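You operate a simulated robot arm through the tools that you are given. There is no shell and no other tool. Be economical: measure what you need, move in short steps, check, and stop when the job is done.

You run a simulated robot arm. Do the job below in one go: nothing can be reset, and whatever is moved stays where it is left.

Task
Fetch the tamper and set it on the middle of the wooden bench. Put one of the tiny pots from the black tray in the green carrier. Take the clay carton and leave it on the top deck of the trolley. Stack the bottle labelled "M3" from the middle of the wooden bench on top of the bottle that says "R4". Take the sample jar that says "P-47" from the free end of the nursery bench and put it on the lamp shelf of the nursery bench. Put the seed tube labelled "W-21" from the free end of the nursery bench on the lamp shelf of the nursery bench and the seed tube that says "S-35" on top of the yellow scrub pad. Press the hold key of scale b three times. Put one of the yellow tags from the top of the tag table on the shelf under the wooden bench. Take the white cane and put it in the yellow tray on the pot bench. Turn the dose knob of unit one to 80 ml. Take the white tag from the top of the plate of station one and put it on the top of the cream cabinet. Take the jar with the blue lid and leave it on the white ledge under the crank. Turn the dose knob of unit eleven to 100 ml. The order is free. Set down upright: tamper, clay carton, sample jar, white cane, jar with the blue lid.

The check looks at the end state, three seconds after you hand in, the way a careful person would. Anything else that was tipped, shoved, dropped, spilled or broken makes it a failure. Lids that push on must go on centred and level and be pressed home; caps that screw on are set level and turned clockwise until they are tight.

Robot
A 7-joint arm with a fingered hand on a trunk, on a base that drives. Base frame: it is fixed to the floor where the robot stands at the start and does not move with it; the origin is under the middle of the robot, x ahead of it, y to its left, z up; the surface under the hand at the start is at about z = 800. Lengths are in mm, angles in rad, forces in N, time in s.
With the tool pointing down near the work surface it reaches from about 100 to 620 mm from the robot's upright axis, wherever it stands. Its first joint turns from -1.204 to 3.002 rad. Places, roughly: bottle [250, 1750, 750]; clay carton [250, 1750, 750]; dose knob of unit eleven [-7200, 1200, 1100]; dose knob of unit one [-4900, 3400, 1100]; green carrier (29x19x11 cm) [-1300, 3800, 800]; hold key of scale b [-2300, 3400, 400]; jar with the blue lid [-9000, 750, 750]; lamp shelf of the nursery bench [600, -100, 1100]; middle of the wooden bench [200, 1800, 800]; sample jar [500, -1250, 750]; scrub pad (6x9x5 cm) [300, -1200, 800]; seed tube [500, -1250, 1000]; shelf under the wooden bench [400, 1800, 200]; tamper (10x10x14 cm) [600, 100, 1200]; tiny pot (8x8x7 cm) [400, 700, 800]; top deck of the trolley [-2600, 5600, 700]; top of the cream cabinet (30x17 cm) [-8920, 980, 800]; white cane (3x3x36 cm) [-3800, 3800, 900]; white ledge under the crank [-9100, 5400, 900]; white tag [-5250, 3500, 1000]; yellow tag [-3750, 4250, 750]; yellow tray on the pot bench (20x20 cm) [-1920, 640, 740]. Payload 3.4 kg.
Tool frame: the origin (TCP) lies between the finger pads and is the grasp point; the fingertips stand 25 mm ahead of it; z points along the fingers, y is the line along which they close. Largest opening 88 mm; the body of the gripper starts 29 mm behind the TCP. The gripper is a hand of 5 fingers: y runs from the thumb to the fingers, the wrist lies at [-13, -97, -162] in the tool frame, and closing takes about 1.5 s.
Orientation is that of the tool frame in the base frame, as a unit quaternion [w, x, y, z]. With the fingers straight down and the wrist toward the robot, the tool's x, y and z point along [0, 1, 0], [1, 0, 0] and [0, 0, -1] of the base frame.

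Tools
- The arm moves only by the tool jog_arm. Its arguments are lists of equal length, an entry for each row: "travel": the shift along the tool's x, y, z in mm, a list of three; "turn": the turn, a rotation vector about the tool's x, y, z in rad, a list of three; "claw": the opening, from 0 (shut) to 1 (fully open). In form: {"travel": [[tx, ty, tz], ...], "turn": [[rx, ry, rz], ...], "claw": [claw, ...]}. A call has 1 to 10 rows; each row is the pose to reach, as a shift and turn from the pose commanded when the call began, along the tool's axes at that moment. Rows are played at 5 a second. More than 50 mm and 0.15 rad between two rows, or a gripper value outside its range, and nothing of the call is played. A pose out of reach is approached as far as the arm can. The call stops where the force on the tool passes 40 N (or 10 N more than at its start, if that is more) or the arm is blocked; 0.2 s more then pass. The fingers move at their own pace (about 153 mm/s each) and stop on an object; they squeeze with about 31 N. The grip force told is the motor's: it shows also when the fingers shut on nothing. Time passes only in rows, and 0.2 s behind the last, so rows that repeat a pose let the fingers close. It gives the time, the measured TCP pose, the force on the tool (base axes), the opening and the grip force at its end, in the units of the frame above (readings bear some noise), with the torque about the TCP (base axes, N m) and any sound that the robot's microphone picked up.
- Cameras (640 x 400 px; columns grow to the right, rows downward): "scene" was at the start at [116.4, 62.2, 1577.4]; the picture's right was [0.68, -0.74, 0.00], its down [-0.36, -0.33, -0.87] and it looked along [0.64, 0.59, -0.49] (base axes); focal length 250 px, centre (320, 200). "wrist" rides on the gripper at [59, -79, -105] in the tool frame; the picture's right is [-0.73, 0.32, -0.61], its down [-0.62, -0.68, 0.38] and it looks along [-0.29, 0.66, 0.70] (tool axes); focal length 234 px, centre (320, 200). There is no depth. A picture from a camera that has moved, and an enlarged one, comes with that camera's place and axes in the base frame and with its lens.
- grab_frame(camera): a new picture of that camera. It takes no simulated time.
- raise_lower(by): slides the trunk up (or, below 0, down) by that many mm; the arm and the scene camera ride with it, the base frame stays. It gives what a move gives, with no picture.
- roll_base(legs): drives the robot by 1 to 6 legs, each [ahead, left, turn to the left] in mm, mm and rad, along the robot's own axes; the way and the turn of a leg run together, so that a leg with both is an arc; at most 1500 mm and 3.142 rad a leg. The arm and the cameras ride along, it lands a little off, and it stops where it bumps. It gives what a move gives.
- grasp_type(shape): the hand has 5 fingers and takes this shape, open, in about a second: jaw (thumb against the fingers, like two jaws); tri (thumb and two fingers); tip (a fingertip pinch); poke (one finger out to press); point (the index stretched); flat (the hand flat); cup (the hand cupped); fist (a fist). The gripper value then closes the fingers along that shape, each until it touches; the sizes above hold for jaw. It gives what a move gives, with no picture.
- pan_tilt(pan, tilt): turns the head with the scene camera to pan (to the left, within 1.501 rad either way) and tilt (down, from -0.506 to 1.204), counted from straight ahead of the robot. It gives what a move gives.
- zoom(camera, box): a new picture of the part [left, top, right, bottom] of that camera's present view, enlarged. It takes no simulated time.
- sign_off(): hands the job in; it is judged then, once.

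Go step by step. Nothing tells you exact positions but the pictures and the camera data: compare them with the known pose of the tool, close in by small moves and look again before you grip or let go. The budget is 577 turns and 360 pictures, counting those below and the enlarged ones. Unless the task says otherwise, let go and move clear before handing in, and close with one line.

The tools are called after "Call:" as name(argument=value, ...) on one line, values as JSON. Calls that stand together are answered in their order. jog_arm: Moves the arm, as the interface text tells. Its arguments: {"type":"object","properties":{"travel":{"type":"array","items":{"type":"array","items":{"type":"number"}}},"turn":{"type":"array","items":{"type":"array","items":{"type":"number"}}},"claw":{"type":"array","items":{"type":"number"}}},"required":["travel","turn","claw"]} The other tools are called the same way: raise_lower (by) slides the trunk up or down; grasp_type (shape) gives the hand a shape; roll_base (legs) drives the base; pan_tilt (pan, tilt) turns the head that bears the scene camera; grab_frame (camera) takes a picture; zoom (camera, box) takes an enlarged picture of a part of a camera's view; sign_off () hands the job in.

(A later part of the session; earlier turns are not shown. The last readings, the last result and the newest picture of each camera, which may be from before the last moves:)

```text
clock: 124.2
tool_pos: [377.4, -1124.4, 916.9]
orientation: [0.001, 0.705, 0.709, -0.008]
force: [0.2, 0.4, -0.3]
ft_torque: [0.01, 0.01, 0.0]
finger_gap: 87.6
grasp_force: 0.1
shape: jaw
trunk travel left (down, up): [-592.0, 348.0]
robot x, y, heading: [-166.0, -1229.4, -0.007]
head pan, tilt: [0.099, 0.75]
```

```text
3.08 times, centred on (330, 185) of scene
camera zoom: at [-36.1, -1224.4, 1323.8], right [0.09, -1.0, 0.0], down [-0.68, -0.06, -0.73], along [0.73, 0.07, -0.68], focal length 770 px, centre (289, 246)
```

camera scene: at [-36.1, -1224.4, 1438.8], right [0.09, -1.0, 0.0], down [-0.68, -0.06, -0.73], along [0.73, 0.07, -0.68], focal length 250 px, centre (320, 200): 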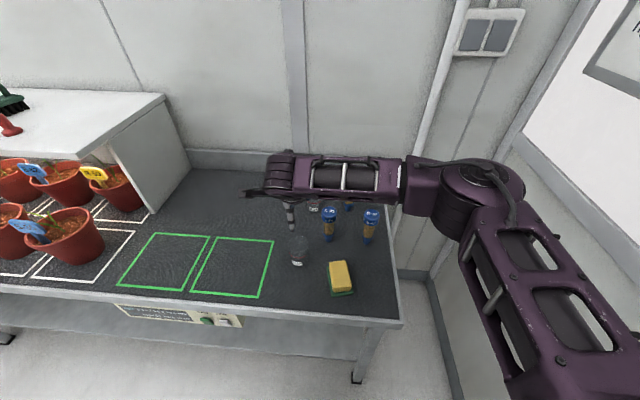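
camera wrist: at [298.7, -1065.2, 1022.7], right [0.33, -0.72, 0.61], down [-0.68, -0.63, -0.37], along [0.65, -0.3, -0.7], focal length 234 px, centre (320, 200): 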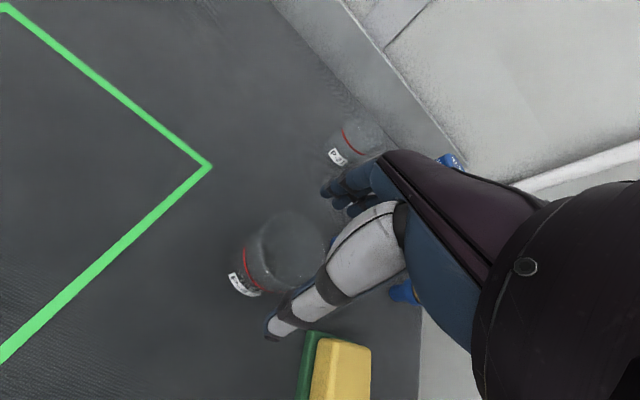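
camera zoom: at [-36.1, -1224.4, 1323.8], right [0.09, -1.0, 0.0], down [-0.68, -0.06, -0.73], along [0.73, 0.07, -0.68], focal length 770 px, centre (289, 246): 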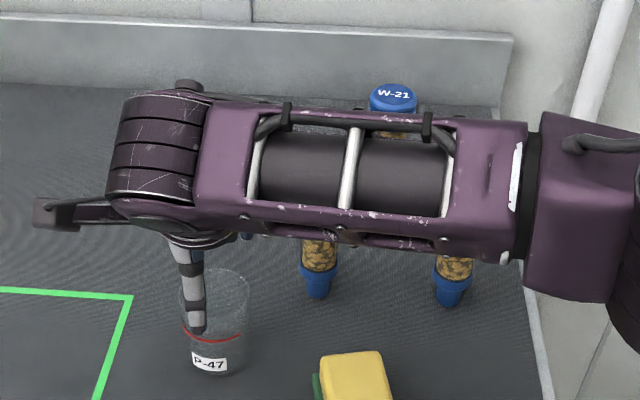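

Call:
jog_arm(travel=[[1, 2, 0]], turn=[[0, 0, 0]], claw=[1])

Call:
raise_lower(by=-57)

Call:
zoom(camera="scene", box=[250, 70, 410, 240])

Call:
grab_frame(camera="wrist")

```text
clock: 124.6
tool_pos: [380.4, -1124.0, 917.1]
orientation: [0.002, 0.706, 0.708, -0.008]
force: [0.1, -0.4, 0.3]
ft_torque: [0.01, -0.03, -0.03]
finger_gap: 88.0
grasp_force: 0.0
shape: jaw
trunk travel left (down, up): [-592.0, 348.0]
robot x, y, heading: [-169.0, -1233.3, -0.007]
head pan, tilt: [0.099, 0.75]
```

```text
clock: 125.5
tool_pos: [379.7, -1124.4, 859.9]
orientation: [0.002, 0.705, 0.709, -0.008]
force: [0.5, -0.5, -0.1]
ft_torque: [-0.01, -0.03, 0.02]
finger_gap: 87.9
grasp_force: 0.1
shape: jaw
trunk travel left (down, up): [-535.0, 405.0]
robot x, y, heading: [-170.7, -1231.6, -0.01]
head pan, tilt: [0.099, 0.75]
```

```text
2.35 times, centred on (330, 155) of scene
camera zoom: at [-36.2, -1224.4, 1266.8], right [0.09, -1.0, 0.0], down [-0.68, -0.06, -0.73], along [0.73, 0.07, -0.68], focal length 589 px, centre (296, 306)
```

zoom: 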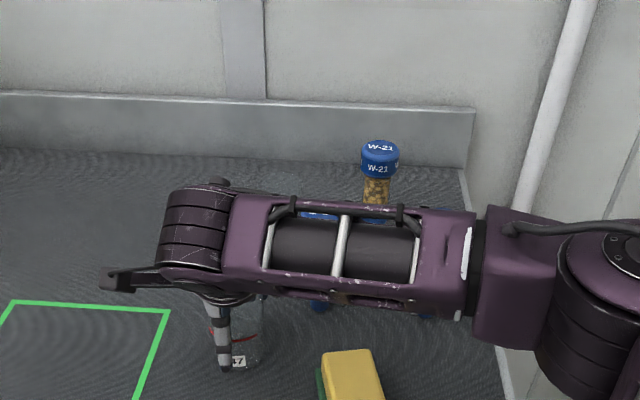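

```text
298 pictures are left
camera wrist: at [300.8, -1063.9, 965.5], right [0.33, -0.72, 0.61], down [-0.68, -0.63, -0.37], along [0.65, -0.3, -0.7], focal length 234 px, centre (320, 200)
```

wrist: 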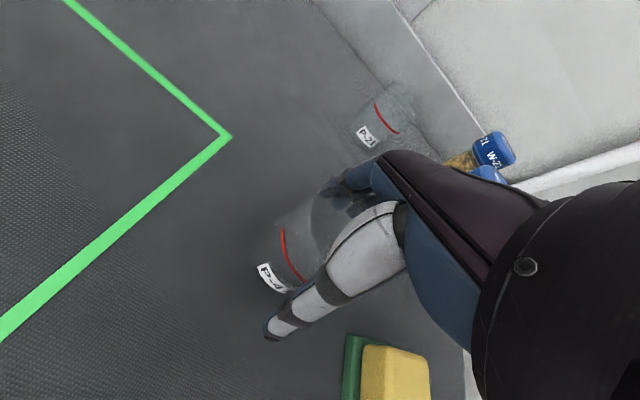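

Call:
jog_arm(travel=[[0, 0, 0], [0, 0, 0], [0, 0, 0], [0, 0, 0], [0, 0, 0], [0, 0, 0], [0, 0, 0], [0, 0, 0]], turn=[[0, 0, 0], [0, 0, 0], [0, 0, 0], [0, 0, 0], [0, 0, 0], [0, 0, 0], [0, 0, 0], [0, 0, 0]], claw=[0.6, 0.3, 0, 0, 0, 0, 0, 0])

Call:
raise_lower(by=120)

Call:
grab_frame(camera="wrist")

Call:
grab_frame(camera="scene")

```text
clock: 127.3
tool_pos: [379.6, -1123.5, 858.7]
orientation: [0.002, 0.705, 0.709, -0.008]
force: [0.6, -0.1, -0.4]
ft_torque: [0.05, -0.01, -0.02]
finger_gap: 48.0
grasp_force: 31.8
shape: jaw
trunk travel left (down, up): [-535.0, 405.0]
robot x, y, heading: [-169.2, -1234.0, -0.004]
head pan, tilt: [0.099, 0.75]
```

```text
clock: 128.8
tool_pos: [380.2, -1125.6, 979.9]
orientation: [0.001, 0.705, 0.709, -0.009]
force: [-0.2, 0.2, 0.5]
ft_torque: [0.02, 0.02, 0.03]
finger_gap: 48.1
grasp_force: 31.4
shape: jaw
trunk travel left (down, up): [-655.0, 285.0]
robot x, y, heading: [-167.3, -1231.3, -0.011]
head pan, tilt: [0.099, 0.75]
```

```text
297 pictures are left
camera wrist: at [301.1, -1064.0, 1085.3], right [0.33, -0.72, 0.61], down [-0.68, -0.63, -0.37], along [0.65, -0.3, -0.7], focal length 234 px, centre (320, 200)
```

wrist: 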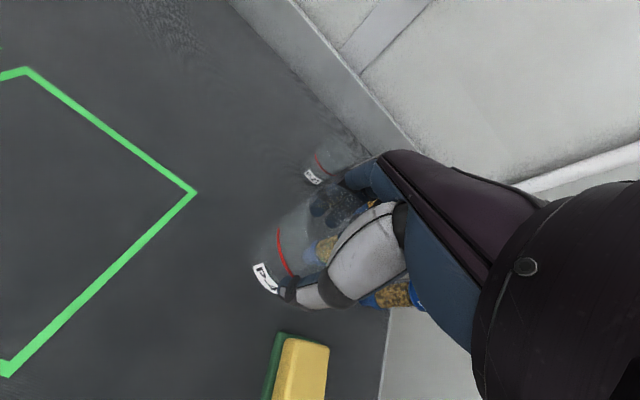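

```text
296 pictures are left
camera scene: at [-35.8, -1224.5, 1386.8], right [0.09, -1.0, 0.0], down [-0.68, -0.06, -0.73], along [0.73, 0.07, -0.68], focal length 250 px, centre (320, 200)
```

scene: 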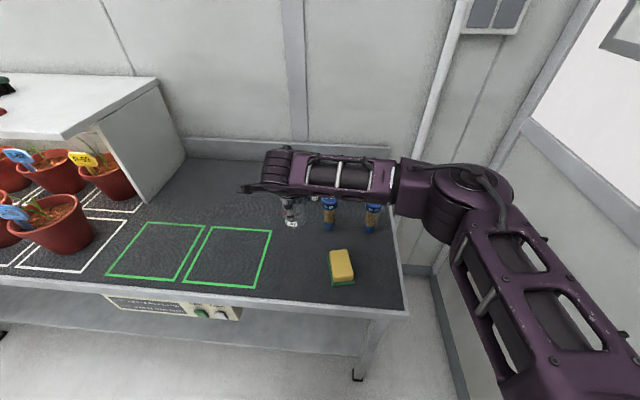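

P-47 is held. Raise the trunk fully and drive to the lamp shelf's right end, aiming for [550, -490].

Call:
raise_lower(by=280)

Call:
roll_base(legs=[[0, 640, 0.01], [160, 0, 0]])

Call:
grab_frame(camera="scene")

Call:
grab_frame(camera="wrist")

```text
clock: 131.7
tool_pos: [380.4, -1123.7, 1259.5]
orientation: [0.002, 0.705, 0.709, -0.008]
force: [-0.2, -0.8, -0.5]
ft_torque: [-0.01, -0.02, -0.01]
finger_gap: 48.2
grasp_force: 31.2
shape: jaw
trunk travel left (down, up): [-935.0, 5.0]
robot x, y, heading: [-167.7, -1233.6, -0.011]
head pan, tilt: [0.099, 0.75]
```

```text
clock: 136.2
tool_pos: [533.0, -489.8, 1260.5]
orientation: [0.002, 0.699, 0.715, -0.008]
force: [0.9, 0.6, -0.4]
ft_torque: [-0.01, -0.01, 0.01]
finger_gap: 47.9
grasp_force: 30.5
shape: jaw
trunk travel left (down, up): [-935.0, 5.0]
robot x, y, heading: [-13.3, -607.1, 0.003]
head pan, tilt: [0.099, 0.75]
```

```text
295 pictures are left
camera scene: at [117.9, -596.8, 1667.1], right [0.11, -0.99, 0.0], down [-0.68, -0.07, -0.73], along [0.73, 0.08, -0.68], focal length 250 px, centre (320, 200)
```

scene: 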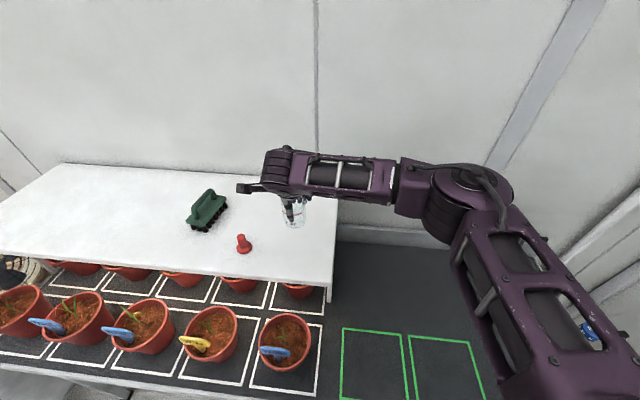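

```text
294 pictures are left
camera wrist: at [452.7, -430.9, 1366.5], right [0.34, -0.71, 0.61], down [-0.67, -0.64, -0.37], along [0.66, -0.28, -0.7], focal length 234 px, centre (320, 200)
```

wrist: 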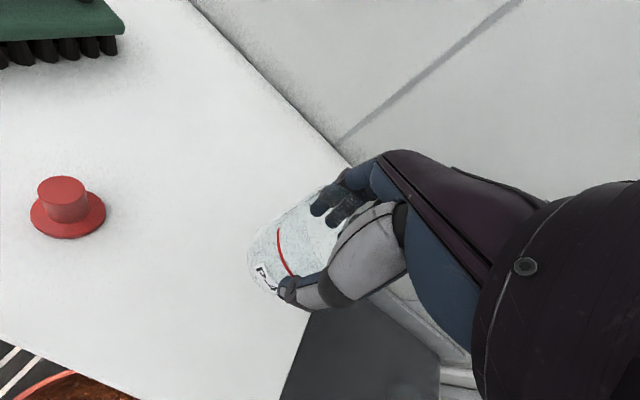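

Call:
jog_arm(travel=[[0, 20, 0], [0, 20, 0]], turn=[[0, 0, 0], [0, 0, 0]], claw=[0, 0])

Call:
raise_lower(by=-90)

Call:
zoom(camera="wrist", box=[160, 140, 400, 340])

Call:
zoom(camera="scene", box=[220, 100, 380, 240])

```text
clock: 136.8
tool_pos: [555.5, -489.4, 1260.5]
orientation: [0.001, 0.699, 0.715, -0.008]
force: [0.2, -0.9, -0.7]
ft_torque: [0.02, 0.02, -0.02]
finger_gap: 47.9
grasp_force: 30.7
shape: jaw
trunk travel left (down, up): [-935.0, 5.0]
robot x, y, heading: [-8.6, -603.7, 0.009]
head pan, tilt: [0.099, 0.75]
```

```text
clock: 138.0
tool_pos: [555.2, -488.7, 1171.1]
orientation: [0.001, 0.699, 0.715, -0.007]
force: [-1.1, -0.6, 7.3]
ft_torque: [-0.01, 0.0, -0.01]
finger_gap: 47.7
grasp_force: 30.6
shape: jaw
trunk travel left (down, up): [-845.0, 95.0]
robot x, y, heading: [-9.8, -604.6, 0.008]
head pan, tilt: [0.099, 0.75]
```

```text
2.00 times, centred on (280, 240) of wrist
camera zoom: at [475.4, -431.2, 1276.6], right [0.34, -0.71, 0.61], down [-0.67, -0.64, -0.37], along [0.66, -0.28, -0.7], focal length 468 px, centre (400, 120)
```

zoom: 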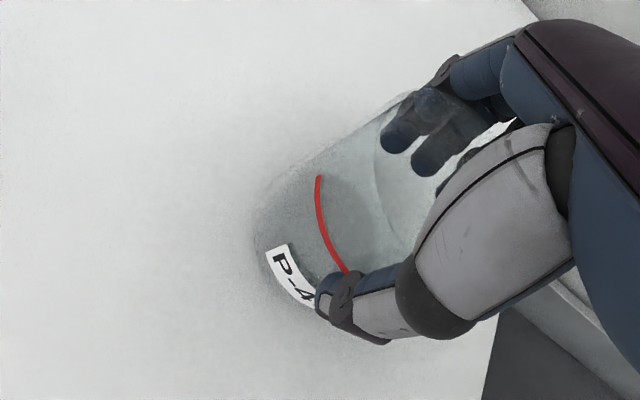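

```text
2.86 times, centred on (300, 170) of scene
camera zoom: at [120.0, -596.9, 1577.0], right [0.11, -0.99, 0.0], down [-0.68, -0.07, -0.73], along [0.73, 0.08, -0.68], focal length 715 px, centre (377, 286)
```

zoom: 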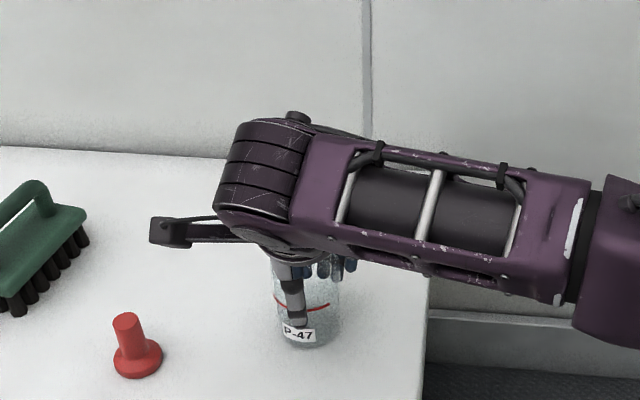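

The jar is touching the shelf. Releasing and lifting off.

Call:
jog_arm(travel=[[0, 0, -0.5], [0, 0, -0.5], [0, 0, -0.5], [0, 0, -0.5], [0, 0, -0.5], [0, 0, -0.5], [0, 0, -0.5], [0, 0, -0.5]], turn=[[0, 0, 0], [0, 0, 0], [0, 0, 0], [0, 0, 0], [0, 0, 0], [0, 0, 0], [0, 0, 0], [0, 0, 0]], claw=[0.3, 0.5, 0.6, 0.7, 0.8, 1, 1, 1])

Call:
raise_lower(by=92)

Call:
grab_frame(camera="wrist")

```text
clock: 139.8
tool_pos: [556.7, -489.0, 1169.8]
orientation: [0.002, 0.699, 0.715, -0.009]
force: [0.1, 1.0, -1.1]
ft_torque: [0.03, -0.01, 0.0]
finger_gap: 87.7
grasp_force: 0.1
shape: jaw
trunk travel left (down, up): [-845.0, 95.0]
robot x, y, heading: [-9.5, -605.8, 0.011]
head pan, tilt: [0.099, 0.75]
```

```text
clock: 141.1
tool_pos: [555.2, -489.6, 1261.6]
orientation: [0.001, 0.699, 0.715, -0.009]
force: [0.0, 0.3, -0.2]
ft_torque: [0.03, 0.0, 0.01]
finger_gap: 87.7
grasp_force: 0.1
shape: jaw
trunk travel left (down, up): [-937.0, 3.0]
robot x, y, heading: [-10.2, -605.1, 0.01]
head pan, tilt: [0.099, 0.75]
```

```text
291 pictures are left
camera wrist: at [476.4, -430.7, 1367.8], right [0.34, -0.71, 0.61], down [-0.67, -0.64, -0.37], along [0.66, -0.29, -0.7], focal length 234 px, centre (320, 200)
```

wrist: 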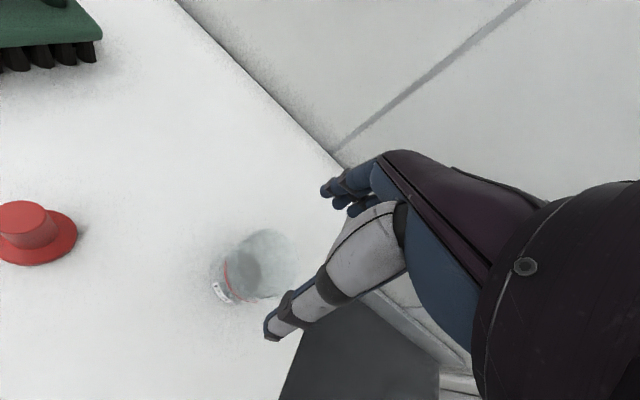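

Jar is standing on the shelf. Now W-21, estimated at [620, -1265]; drive right.

Call:
roll_base(legs=[[0, -750, -0.008]])

Call:
raise_lower(by=-180)

Call:
pan_tilt(pan=0.2, tilt=0.7)

Call:
grab_frame(camera="scene")

Call:
grab_frame(camera="wrist")

```text
clock: 145.1
tool_pos: [555.7, -1236.2, 1263.0]
orientation: [0.001, 0.709, 0.705, -0.008]
force: [-0.3, -0.1, -0.2]
ft_torque: [0.0, 0.02, 0.01]
finger_gap: 88.1
grasp_force: 0.1
shape: jaw
trunk travel left (down, up): [-937.0, 3.0]
robot x, y, heading: [-15.0, -1337.7, -0.014]
head pan, tilt: [0.099, 0.75]
```

```text
clock: 147.1
tool_pos: [555.0, -1236.0, 1082.0]
orientation: [0.001, 0.709, 0.706, -0.009]
force: [-0.1, 0.4, 0.5]
ft_torque: [-0.03, -0.02, 0.01]
finger_gap: 87.8
grasp_force: 0.1
shape: jaw
trunk travel left (down, up): [-757.0, 183.0]
robot x, y, heading: [-13.9, -1338.1, -0.02]
head pan, tilt: [0.099, 0.75]
```

```text
clock: 147.8
tool_pos: [555.3, -1237.9, 1082.2]
orientation: [0.001, 0.708, 0.706, -0.009]
force: [-0.2, 0.3, -0.6]
ft_torque: [0.03, 0.02, 0.02]
finger_gap: 87.7
grasp_force: 0.0
shape: jaw
trunk travel left (down, up): [-757.0, 183.0]
robot x, y, heading: [-20.0, -1340.4, -0.016]
head pan, tilt: [0.201, 0.7]
```

```text
290 pictures are left
camera scene: at [118.4, -1324.0, 1493.0], right [0.18, -0.98, 0.0], down [-0.63, -0.12, -0.76], along [0.75, 0.14, -0.64], focal length 250 px, centre (320, 200)
```

scene: 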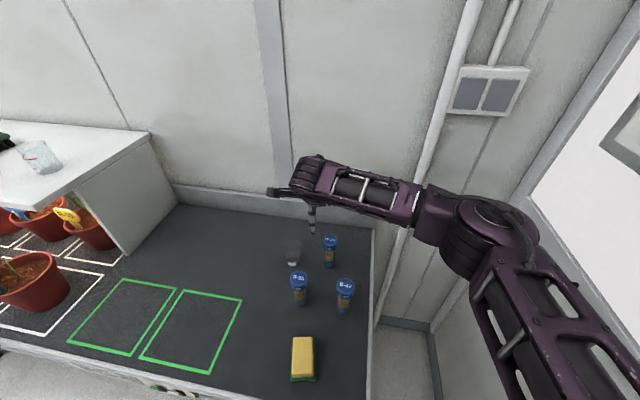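

```text
289 pictures are left
camera wrist: at [476.9, -1176.2, 1187.9], right [0.33, -0.72, 0.61], down [-0.69, -0.63, -0.37], along [0.65, -0.3, -0.7], focal length 234 px, centre (320, 200)
```

wrist: 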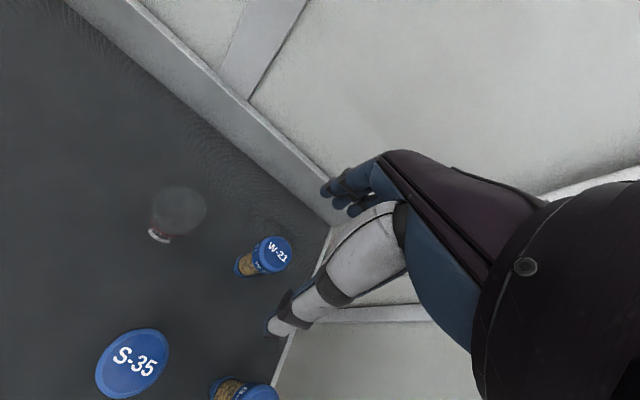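

Call:
zoom(camera="scene", box=[0, 120, 120, 200])

Call:
zoom(camera="scene", box=[260, 150, 400, 320])

Call:
zoom(camera="wrist", box=[60, 160, 340, 400])

```text
5.00 times, centred on (60, 160) of scene
camera zoom: at [118.4, -1324.0, 1493.0], right [0.18, -0.98, 0.0], down [-0.63, -0.12, -0.76], along [0.75, 0.14, -0.64], focal length 1252 px, centre (1620, 400)
```

zoom: 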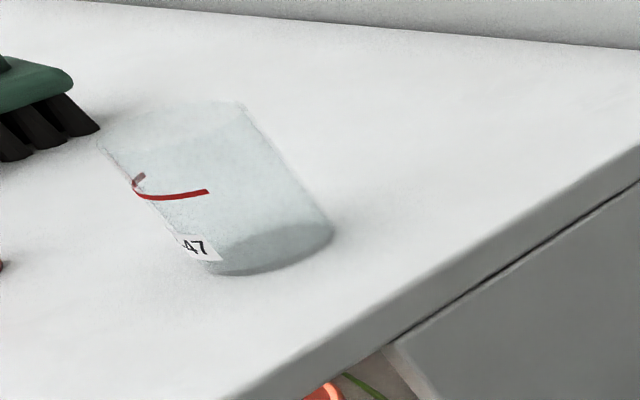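

```text
2.35 times, centred on (330, 235) of scene
camera zoom: at [118.4, -1324.0, 1493.0], right [0.18, -0.98, 0.0], down [-0.63, -0.12, -0.76], along [0.75, 0.14, -0.64], focal length 589 px, centre (296, 118)
```

zoom: 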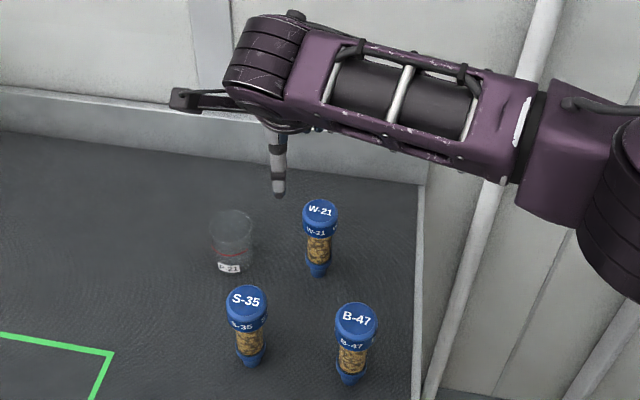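

```text
1.67 times, centred on (200, 280) of wrist
camera zoom: at [476.9, -1176.2, 1187.9], right [0.33, -0.72, 0.61], down [-0.69, -0.63, -0.37], along [0.65, -0.3, -0.7], focal length 390 px, centre (520, 67)
```

zoom: 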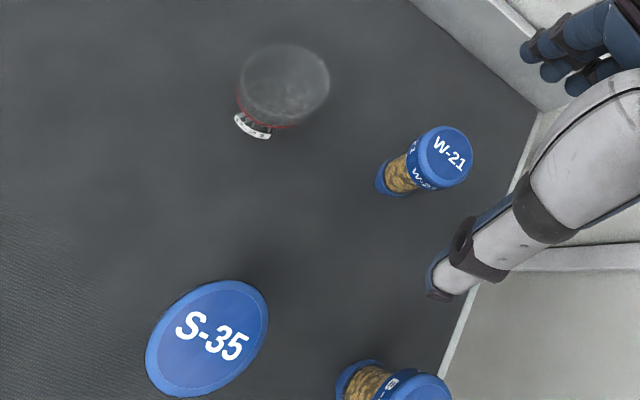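

Call:
jog_arm(travel=[[-15, 24, 0], [-29, 47, 0], [-29, 47, 0]], turn=[[0, 0, 0], [0, 0, 0], [0, 0, 0]], claw=[1, 1, 1])

Call:
raise_lower(by=-110)

Call:
zoom(camera="scene", box=[260, 100, 400, 270])

Call:
grab_frame(camera="wrist")

```text
clock: 148.6
tool_pos: [600.3, -1265.4, 1083.3]
orientation: [0.001, 0.709, 0.705, -0.009]
force: [-0.1, -0.4, -0.1]
ft_torque: [-0.03, 0.02, 0.01]
finger_gap: 87.8
grasp_force: 0.0
shape: jaw
trunk travel left (down, up): [-757.0, 183.0]
robot x, y, heading: [-16.1, -1337.2, -0.018]
head pan, tilt: [0.201, 0.7]
```

```text
clock: 150.0
tool_pos: [600.3, -1266.3, 972.1]
orientation: [0.001, 0.709, 0.706, -0.009]
force: [0.4, 0.2, 0.9]
ft_torque: [-0.01, 0.01, 0.0]
finger_gap: 88.0
grasp_force: 0.1
shape: jaw
trunk travel left (down, up): [-647.0, 293.0]
robot x, y, heading: [-14.1, -1340.8, -0.02]
head pan, tilt: [0.201, 0.7]
```

```text
2.35 times, centred on (330, 185) of scene
camera zoom: at [118.2, -1323.9, 1383.1], right [0.18, -0.98, 0.0], down [-0.63, -0.12, -0.77], along [0.75, 0.14, -0.64], focal length 589 px, centre (296, 235)
```

zoom: 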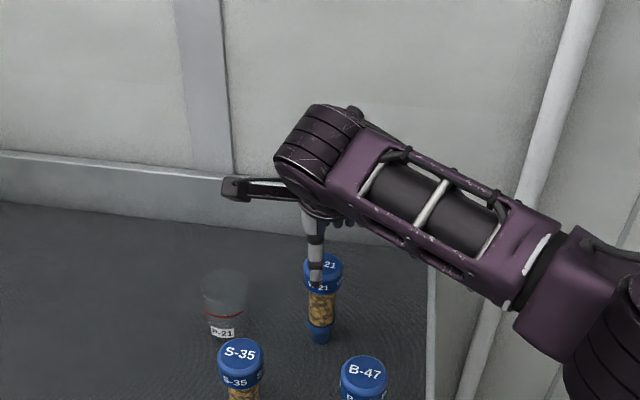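

```text
284 pictures are left
camera wrist: at [521.9, -1205.3, 1078.7], right [0.33, -0.72, 0.61], down [-0.69, -0.63, -0.37], along [0.65, -0.3, -0.7], focal length 234 px, centre (320, 200)
```

wrist: 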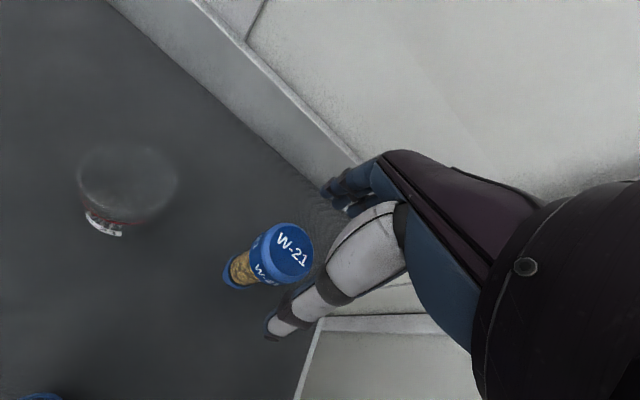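

Call:
raise_lower(by=-65)

Call:
grab_frame(camera="wrist")

```text
clock: 151.0
tool_pos: [599.5, -1265.8, 909.2]
orientation: [0.002, 0.709, 0.706, -0.009]
force: [0.0, -1.2, 0.2]
ft_torque: [-0.02, 0.01, 0.0]
finger_gap: 87.9
grasp_force: 0.0
shape: jaw
trunk travel left (down, up): [-582.0, 358.0]
robot x, y, heading: [-13.6, -1337.9, -0.02]
head pan, tilt: [0.201, 0.7]
```

```text
283 pictures are left
camera wrist: at [521.9, -1205.3, 1013.7], right [0.33, -0.72, 0.61], down [-0.69, -0.63, -0.37], along [0.65, -0.3, -0.7], focal length 234 px, centre (320, 200)
```

wrist: 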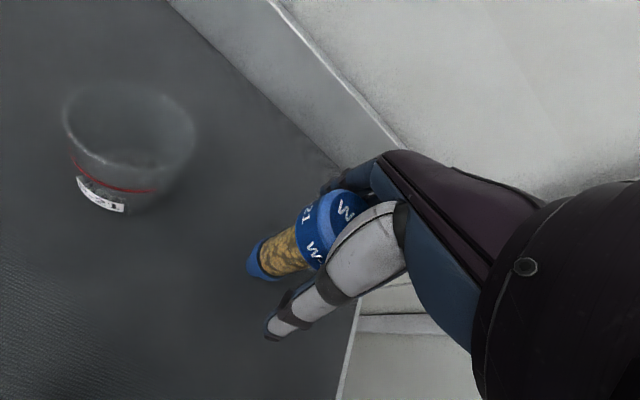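

Call:
jog_arm(travel=[[0, 0, 0], [0, 0, 0], [0, 0, 0], [0, 0, 0], [0, 0, 0], [0, 0, 0], [0, 0, 0], [0, 0, 0]], turn=[[0, 0, 0], [0, 0, 0], [0, 0, 0], [0, 0, 0], [0, 0, 0], [0, 0, 0], [0, 0, 0], [0, 0, 0]], claw=[0.6, 0.3, 0, 0, 0, 0, 0, 0])

Call:
raise_lower(by=350)

Call:
grab_frame(camera="wrist")

```text
clock: 152.8
tool_pos: [599.7, -1263.9, 908.7]
orientation: [0.001, 0.709, 0.705, -0.009]
force: [0.9, 0.4, -0.6]
ft_torque: [0.03, 0.01, 0.02]
finger_gap: 29.0
grasp_force: 30.5
shape: jaw
trunk travel left (down, up): [-582.0, 358.0]
robot x, y, heading: [-16.1, -1341.6, -0.017]
head pan, tilt: [0.201, 0.7]
```

```text
clock: 156.2
tool_pos: [600.1, -1265.9, 1257.3]
orientation: [0.001, 0.709, 0.705, -0.008]
force: [0.3, -0.2, -1.3]
ft_torque: [0.03, 0.0, 0.04]
finger_gap: 29.0
grasp_force: 30.7
shape: jaw
trunk travel left (down, up): [-932.0, 8.0]
robot x, y, heading: [-15.8, -1339.5, -0.019]
head pan, tilt: [0.201, 0.7]
```

```text
282 pictures are left
camera wrist: at [522.3, -1205.3, 1363.4], right [0.33, -0.72, 0.61], down [-0.69, -0.63, -0.37], along [0.65, -0.3, -0.7], focal length 234 px, centre (320, 200)
```

wrist: 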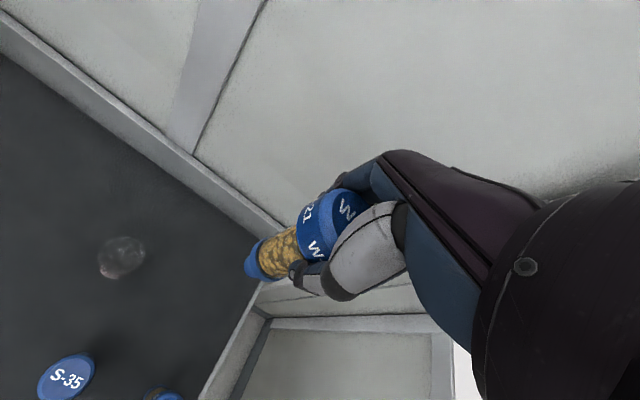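

W-21 held. Drive back to the shelf's right end, stopping short of the jar.

Call:
roll_base(legs=[[0, 690, 0.018]])

Call:
grab_frame(camera="wrist")

Call:
grab_frame(camera="scene")

```text
clock: 160.2
tool_pos: [604.1, -537.1, 1258.2]
orientation: [0.0, 0.701, 0.713, -0.009]
force: [0.3, 0.0, -1.3]
ft_torque: [-0.03, 0.0, 0.0]
finger_gap: 29.1
grasp_force: 31.0
shape: jaw
trunk travel left (down, up): [-932.0, 8.0]
robot x, y, heading: [-7.5, -622.9, -0.0]
head pan, tilt: [0.201, 0.7]
```

```text
281 pictures are left
camera wrist: at [525.2, -478.6, 1363.5], right [0.34, -0.71, 0.61], down [-0.68, -0.64, -0.37], along [0.65, -0.29, -0.7], focal length 234 px, centre (320, 200)
```

wrist: 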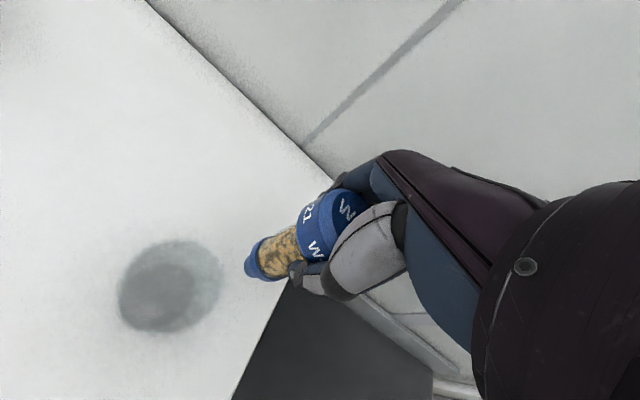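

```text
280 pictures are left
camera scene: at [124.1, -605.7, 1668.0], right [0.2, -0.98, 0.0], down [-0.63, -0.13, -0.76], along [0.75, 0.15, -0.64], focal length 250 px, centre (320, 200)
```

scene: 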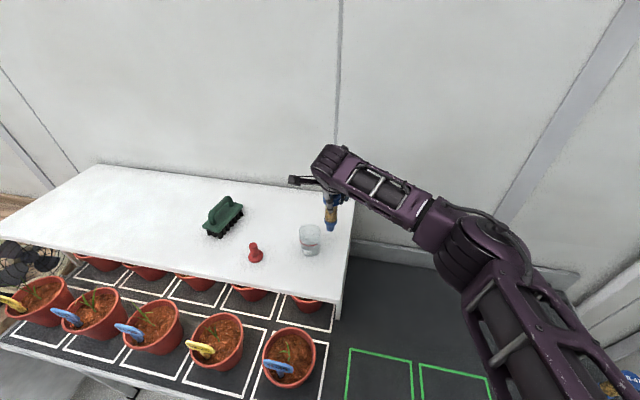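

Call:
jog_arm(travel=[[-3, 6, 5], [-6, 12, 12], [-6, 12, 20], [-6, 12, 26], [-6, 12, 26]], turn=[[0, 0, 0], [0, 0, 0], [0, 0, 0], [0, 0, 0], [0, 0, 0]], claw=[0, 0, 0, 0, 0])

Call:
zoom(camera="scene", box=[280, 150, 380, 260])

```text
clock: 161.3
tool_pos: [617.3, -542.1, 1230.7]
orientation: [0.001, 0.701, 0.713, -0.009]
force: [0.4, -0.7, -1.6]
ft_torque: [-0.02, 0.0, -0.01]
finger_gap: 28.9
grasp_force: 30.7
shape: jaw
trunk travel left (down, up): [-932.0, 8.0]
robot x, y, heading: [-8.1, -623.4, 0.001]
head pan, tilt: [0.201, 0.7]
```

```text
3.64 times, centred on (330, 205) of scene
camera zoom: at [124.1, -605.0, 1668.0], right [0.2, -0.98, 0.0], down [-0.63, -0.13, -0.76], along [0.75, 0.15, -0.64], focal length 910 px, centre (284, 182)
```

zoom: 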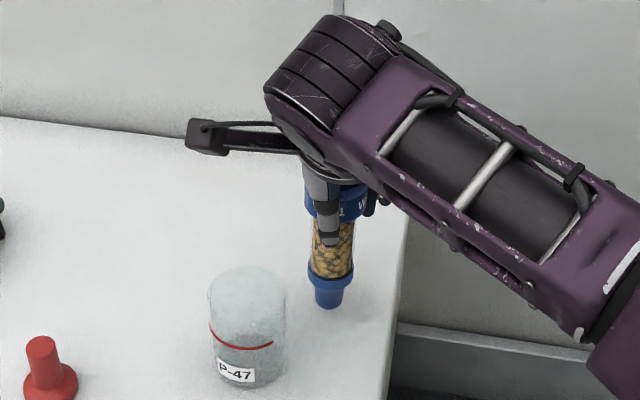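

Call:
jog_arm(travel=[[0, 0, 3], [0, 0, 6], [0, 0, 8], [0, 0, 10], [0, 0, 10]], turn=[[0, 0, 0], [0, 0, 0], [0, 0, 0], [0, 0, 0], [0, 0, 0]], claw=[0, 0, 0, 0, 0])

```text
clock: 162.6
tool_pos: [617.0, -542.9, 1220.4]
orientation: [0.001, 0.701, 0.713, -0.009]
force: [-0.3, -0.5, -0.3]
ft_torque: [0.01, -0.01, -0.04]
finger_gap: 29.1
grasp_force: 31.1
shape: jaw
trunk travel left (down, up): [-932.0, 8.0]
robot x, y, heading: [-4.6, -620.6, 0.009]
head pan, tilt: [0.201, 0.7]
```

Call:
jog_arm(travel=[[0, 0, 1], [0, 0, 2], [0, 0, 3], [0, 0, 3]], turn=[[0, 0, 0], [0, 0, 0], [0, 0, 0], [0, 0, 0]], claw=[0, 0, 0, 0])

Call:
zoom(camera="scene", box=[280, 150, 380, 260])

```text
clock: 163.6
tool_pos: [617.4, -543.6, 1220.1]
orientation: [0.002, 0.702, 0.713, -0.008]
force: [0.3, 0.1, 2.6]
ft_torque: [0.03, -0.01, 0.0]
finger_gap: 29.0
grasp_force: 31.1
shape: jaw
trunk travel left (down, up): [-932.0, 8.0]
robot x, y, heading: [-10.3, -621.3, 0.004]
head pan, tilt: [0.201, 0.7]
```

```text
3.64 times, centred on (330, 205) of scene
camera zoom: at [123.2, -605.0, 1668.2], right [0.2, -0.98, 0.0], down [-0.63, -0.13, -0.77], along [0.75, 0.15, -0.64], focal length 910 px, centre (284, 182)
```

zoom: 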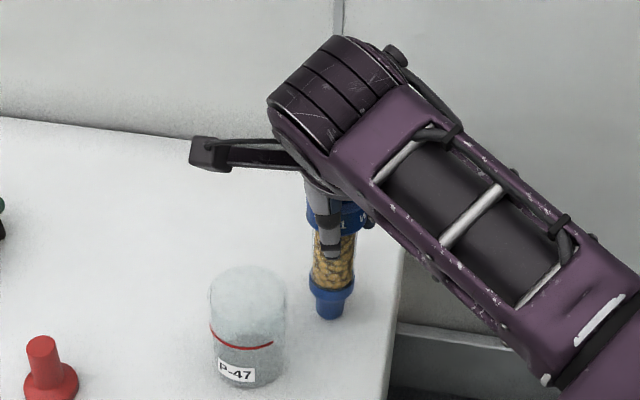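

Contact felt. Opening the fingers gently and lifting off.

Call:
jog_arm(travel=[[0, 0, 0], [0, 0, 0], [0, 0, 0], [0, 0, 0], [0, 0, 0], [0, 0, 0], [0, 0, 0]], turn=[[0, 0, 0], [0, 0, 0], [0, 0, 0], [0, 0, 0], [0, 0, 0], [0, 0, 0], [0, 0, 0]], claw=[0.3, 0.38, 0.46, 0.55, 0.65, 0.7, 0.7])

Call:
jog_arm(travel=[[0, 0, -8], [0, 0, -20], [0, 0, -40], [0, 0, -60], [0, 0, -60]], turn=[[0, 0, 0], [0, 0, 0], [0, 0, 0], [0, 0, 0], [0, 0, 0]], claw=[0.7, 0.7, 0.7, 0.7, 0.7])

Call:
grab_frame(camera="scene")

```text
clock: 165.2
tool_pos: [616.9, -543.6, 1219.3]
orientation: [0.001, 0.701, 0.713, -0.009]
force: [0.4, -0.9, 0.2]
ft_torque: [0.02, 0.03, 0.01]
finger_gap: 61.3
grasp_force: 0.1
shape: jaw
trunk travel left (down, up): [-932.0, 8.0]
robot x, y, heading: [-10.7, -624.2, -0.003]
head pan, tilt: [0.201, 0.7]
```

```text
clock: 166.3
tool_pos: [616.2, -542.5, 1278.4]
orientation: [0.001, 0.702, 0.713, -0.009]
force: [1.0, 0.6, 0.1]
ft_torque: [0.03, 0.04, 0.0]
finger_gap: 61.2
grasp_force: 0.1
shape: jaw
trunk travel left (down, up): [-932.0, 8.0]
robot x, y, heading: [-9.7, -626.0, 0.001]
head pan, tilt: [0.201, 0.7]
```

```text
277 pictures are left
camera scene: at [124.1, -605.0, 1668.0], right [0.2, -0.98, 0.0], down [-0.63, -0.13, -0.76], along [0.75, 0.15, -0.64], focal length 250 px, centre (320, 200)
```

scene: 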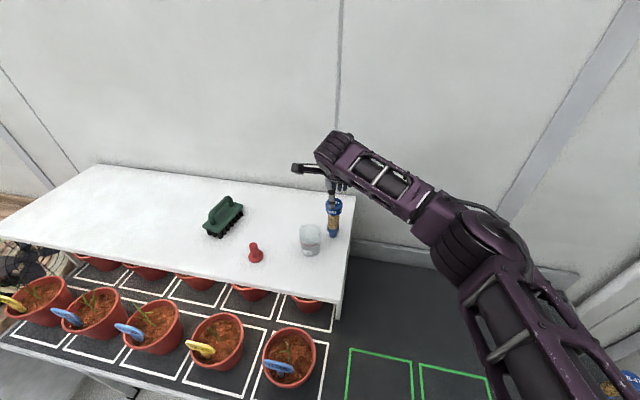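

Call:
jog_arm(travel=[[0, -5, -20], [0, -10, -30]], turn=[[0, 0, 0], [0, 0, 0]], claw=[0.7, 1])

Call:
roll_base(legs=[[0, -660, 0], [-60, 0, 0]])

Call:
jog_arm(travel=[[5, -25, 25], [10, -60, 50], [10, -75, 50]], turn=[[0, 0, 0], [0, 0, 0], [0, 0, 0]], claw=[1, 1, 1])

Call:
raise_lower(by=-190)

Call:
grab_frame(camera="scene")

Call:
grab_frame(camera="wrist")

```text
clock: 166.9
tool_pos: [606.3, -543.0, 1308.2]
orientation: [0.0, 0.702, 0.712, -0.008]
force: [-0.2, 0.2, -0.7]
ft_torque: [0.03, -0.01, -0.01]
finger_gap: 87.9
grasp_force: 0.1
shape: jaw
trunk travel left (down, up): [-932.0, 8.0]
robot x, y, heading: [-11.0, -621.2, 0.002]
head pan, tilt: [0.201, 0.7]
```

```text
clock: 171.2
tool_pos: [557.7, -1189.7, 1305.0]
orientation: [0.0, 0.694, 0.72, -0.011]
force: [0.3, 0.2, 0.2]
ft_torque: [0.01, 0.09, 0.02]
finger_gap: 88.0
grasp_force: 0.0
shape: jaw
trunk travel left (down, up): [-932.0, 8.0]
robot x, y, heading: [-58.3, -1282.2, 0.022]
head pan, tilt: [0.201, 0.7]
```

```text
clock: 172.0
tool_pos: [476.5, -1184.3, 1260.3]
orientation: [0.002, 0.694, 0.719, -0.007]
force: [-0.2, 0.4, 0.1]
ft_torque: [-0.04, 0.0, 0.0]
finger_gap: 87.9
grasp_force: 0.0
shape: jaw
trunk travel left (down, up): [-932.0, 8.0]
robot x, y, heading: [-58.4, -1285.5, 0.022]
head pan, tilt: [0.201, 0.7]
```

```text
clock: 174.1
tool_pos: [479.2, -1183.7, 1069.8]
orientation: [0.002, 0.695, 0.719, -0.008]
force: [0.1, 0.7, 0.0]
ft_torque: [0.01, 0.02, 0.02]
finger_gap: 88.0
grasp_force: 0.0
shape: jaw
trunk travel left (down, up): [-742.0, 198.0]
robot x, y, heading: [-62.2, -1283.4, 0.019]
head pan, tilt: [0.201, 0.7]
```

```text
276 pictures are left
camera scene: at [70.8, -1262.8, 1478.1], right [0.22, -0.98, 0.0], down [-0.63, -0.14, -0.76], along [0.75, 0.17, -0.64], focal length 250 px, centre (320, 200)
```

scene: 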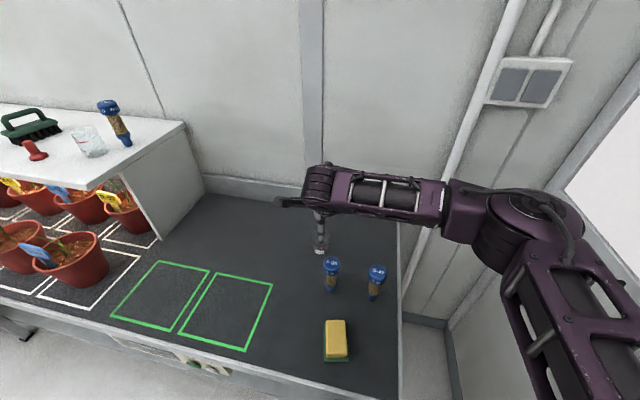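

```text
275 pictures are left
camera wrist: at [398.3, -1126.0, 1175.3], right [0.35, -0.71, 0.61], down [-0.66, -0.65, -0.37], along [0.66, -0.28, -0.7], focal length 234 px, centre (320, 200)
```

wrist: 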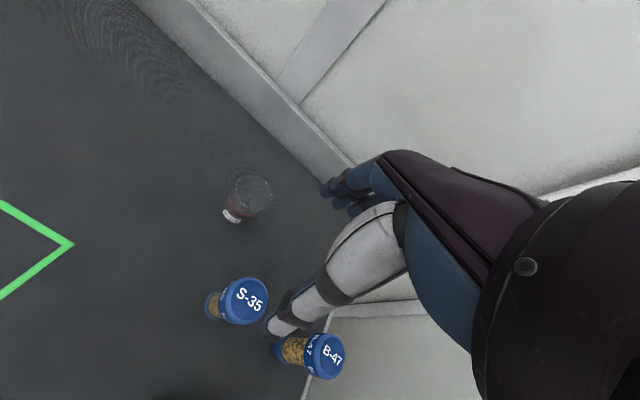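

Call:
jog_arm(travel=[[-18, -15, 0], [-18, -15, 0]], turn=[[0, 0, 0], [0, 0, 0]], claw=[1, 1])

Call:
raise_lower(by=-100)

Call:
grab_frame(camera="wrist")

Call:
zoom(camera="scene", box=[260, 120, 420, 260])

```text
clock: 174.7
tool_pos: [464.4, -1200.1, 1071.6]
orientation: [0.001, 0.695, 0.719, -0.009]
force: [-0.1, 0.1, 0.9]
ft_torque: [-0.02, 0.04, -0.01]
finger_gap: 87.9
grasp_force: 0.0
shape: jaw
trunk travel left (down, up): [-742.0, 198.0]
robot x, y, heading: [-63.9, -1279.5, 0.022]
head pan, tilt: [0.201, 0.7]
```

```text
clock: 176.0
tool_pos: [465.2, -1200.4, 972.6]
orientation: [0.002, 0.694, 0.72, -0.009]
force: [-0.2, 0.7, 0.0]
ft_torque: [0.0, -0.03, -0.01]
finger_gap: 87.9
grasp_force: 0.0
shape: jaw
trunk travel left (down, up): [-642.0, 298.0]
robot x, y, heading: [-58.0, -1280.6, 0.024]
head pan, tilt: [0.201, 0.7]
```

```text
274 pictures are left
camera wrist: at [384.3, -1143.4, 1078.3], right [0.35, -0.71, 0.61], down [-0.66, -0.65, -0.37], along [0.66, -0.28, -0.7], focal length 234 px, centre (320, 200)
```

wrist: 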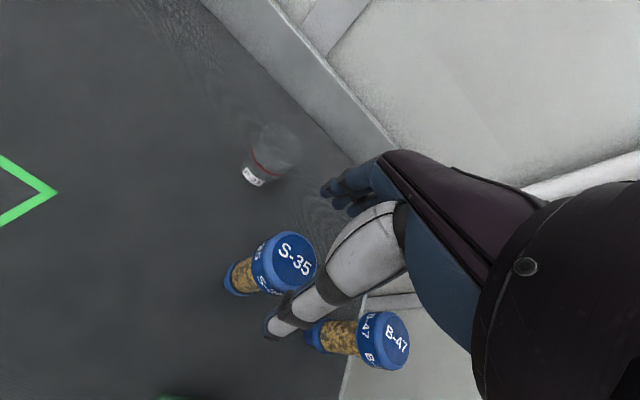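

```text
2.86 times, centred on (340, 190) of scene
camera zoom: at [70.7, -1262.8, 1378.1], right [0.22, -0.98, 0.0], down [-0.63, -0.14, -0.77], along [0.75, 0.17, -0.64], focal length 715 px, centre (263, 229)
```

zoom: 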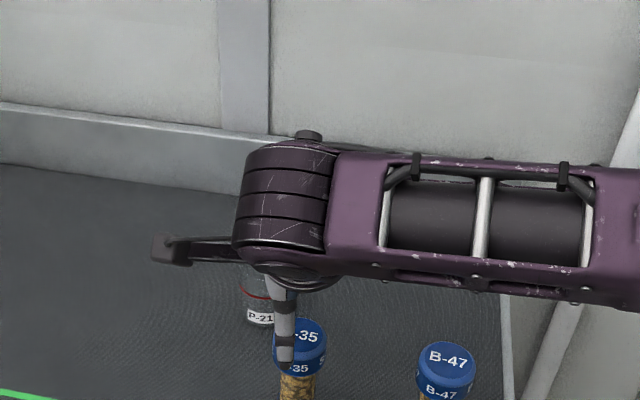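

Call:
jog_arm(travel=[[-6, 1, 0], [-6, 1, 0]], turn=[[0, 0, 0], [0, 0, 0]], claw=[1, 1])

Call:
raise_lower(by=-63)

Call:
grab_frame(camera="wrist")

```text
clock: 176.6
tool_pos: [466.9, -1207.1, 972.6]
orientation: [0.001, 0.694, 0.72, -0.009]
force: [0.9, 0.9, 0.7]
ft_torque: [-0.01, 0.02, -0.01]
finger_gap: 88.2
grasp_force: 0.0
shape: jaw
trunk travel left (down, up): [-642.0, 298.0]
robot x, y, heading: [-60.5, -1284.8, 0.02]
head pan, tilt: [0.201, 0.7]
```

```text
clock: 177.6
tool_pos: [466.5, -1206.9, 910.0]
orientation: [0.001, 0.694, 0.72, -0.008]
force: [0.5, -0.7, 0.0]
ft_torque: [0.0, 0.01, -0.03]
finger_gap: 87.7
grasp_force: 0.1
shape: jaw
trunk travel left (down, up): [-579.0, 361.0]
robot x, y, heading: [-61.9, -1281.8, 0.022]
head pan, tilt: [0.201, 0.7]
```

```text
272 pictures are left
camera wrist: at [385.9, -1149.3, 1015.6], right [0.35, -0.71, 0.61], down [-0.66, -0.65, -0.37], along [0.66, -0.28, -0.7], focal length 234 px, centre (320, 200)
```

wrist: 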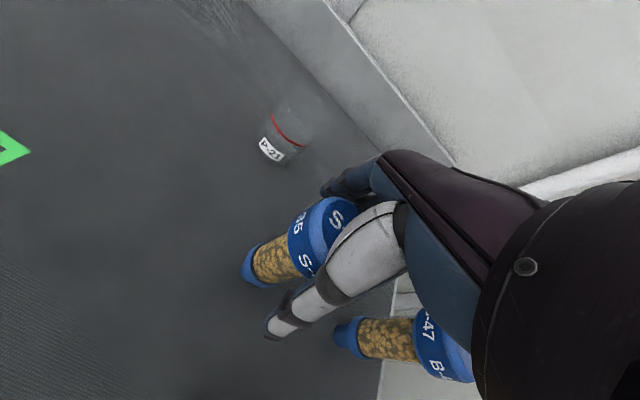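

Call:
jog_arm(travel=[[0, 0, 0], [0, 0, 0], [0, 0, 0], [0, 0, 0], [0, 0, 0], [0, 0, 0], [0, 0, 0], [0, 0, 0]], turn=[[0, 0, 0], [0, 0, 0], [0, 0, 0], [0, 0, 0], [0, 0, 0], [0, 0, 0], [0, 0, 0], [0, 0, 0]], claw=[0.6, 0.3, 0, 0, 0, 0, 0, 0])

Call:
raise_lower(by=150)

Call:
jog_arm(travel=[[-8, -40, 0], [-16, -80, 0], [-20, -120, 0], [-20, -130, 0]], turn=[[0, 0, 0], [0, 0, 0], [0, 0, 0], [0, 0, 0]], claw=[0, 0, 0, 0])

Call:
grab_frame(camera="scene")

Call:
grab_frame(camera="wrist")

```text
clock: 179.4
tool_pos: [466.4, -1206.5, 909.2]
orientation: [0.001, 0.694, 0.72, -0.009]
force: [0.3, 0.2, 0.1]
ft_torque: [0.0, 0.02, 0.01]
finger_gap: 28.7
grasp_force: 31.3
shape: jaw
trunk travel left (down, up): [-579.0, 361.0]
robot x, y, heading: [-59.5, -1285.5, 0.028]
head pan, tilt: [0.201, 0.7]
```

```text
clock: 181.2
tool_pos: [467.1, -1205.7, 1058.9]
orientation: [0.001, 0.694, 0.72, -0.009]
force: [0.3, -0.1, -0.9]
ft_torque: [0.0, -0.03, -0.03]
finger_gap: 28.6
grasp_force: 30.5
shape: jaw
trunk travel left (down, up): [-729.0, 211.0]
robot x, y, heading: [-66.2, -1287.0, 0.018]
head pan, tilt: [0.201, 0.7]
```

```text
clock: 182.2
tool_pos: [336.2, -1232.1, 1061.4]
orientation: [0.002, 0.694, 0.72, -0.009]
force: [-1.1, 1.0, -0.1]
ft_torque: [0.0, -0.06, -0.01]
finger_gap: 28.2
grasp_force: 31.0
shape: jaw
trunk travel left (down, up): [-729.0, 211.0]
robot x, y, heading: [-61.9, -1285.8, 0.026]
head pan, tilt: [0.201, 0.7]
```

```text
271 pictures are left
camera scene: at [71.1, -1262.8, 1465.0], right [0.22, -0.98, 0.0], down [-0.63, -0.14, -0.76], along [0.75, 0.17, -0.64], focal length 250 px, centre (320, 200)
```

scene: 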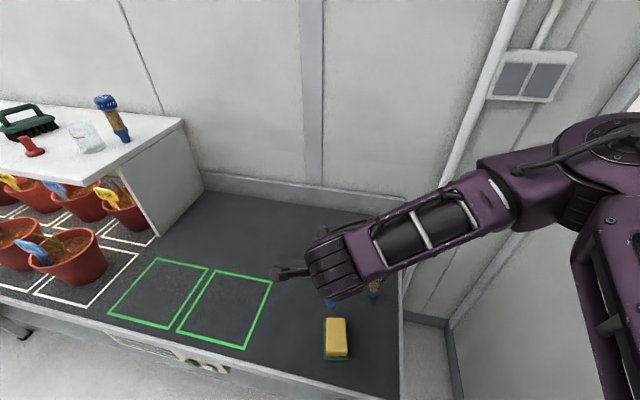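

```text
270 pictures are left
camera wrist: at [255.6, -1174.2, 1167.1], right [0.35, -0.71, 0.61], down [-0.66, -0.65, -0.37], along [0.66, -0.28, -0.7], focal length 234 px, centre (320, 200)
```

wrist: 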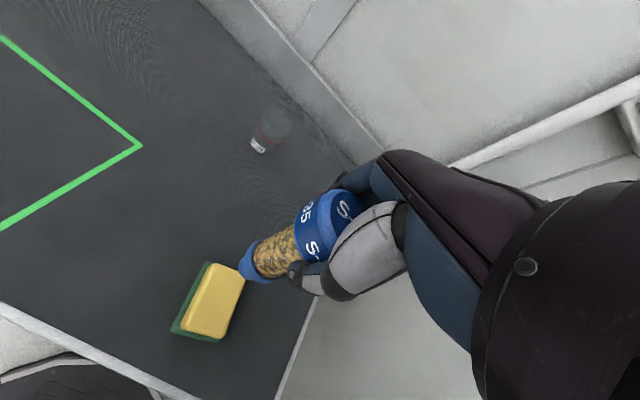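

Call:
zoom(camera="scene", box=[280, 260, 400, 380])

Call:
zoom(camera="wrist", box=[130, 200, 350, 380])

```text
3.33 times, centred on (340, 320) of scene
camera zoom: at [71.1, -1262.8, 1465.0], right [0.22, -0.98, 0.0], down [-0.63, -0.14, -0.76], along [0.75, 0.17, -0.64], focal length 834 px, centre (253, -200)
```

zoom: 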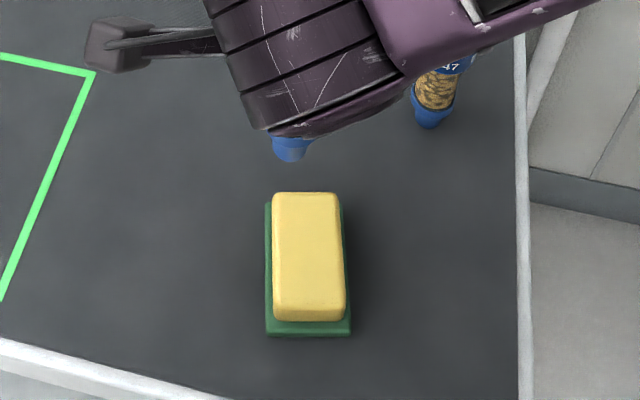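

```text
2.22 times, centred on (240, 290) of wrist
camera zoom: at [255.6, -1174.2, 1167.1], right [0.35, -0.71, 0.61], down [-0.66, -0.65, -0.37], along [0.66, -0.28, -0.7], focal length 520 px, centre (498, 0)
```

zoom: 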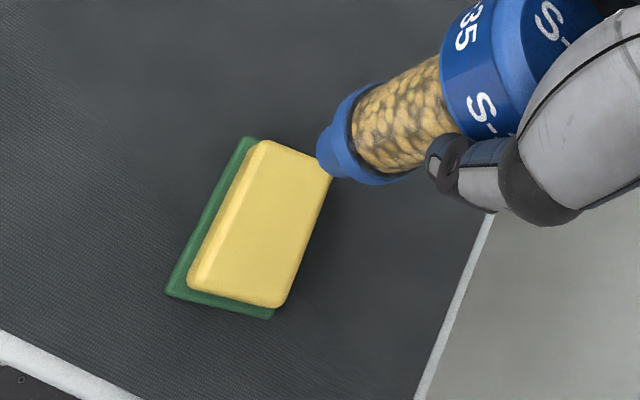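

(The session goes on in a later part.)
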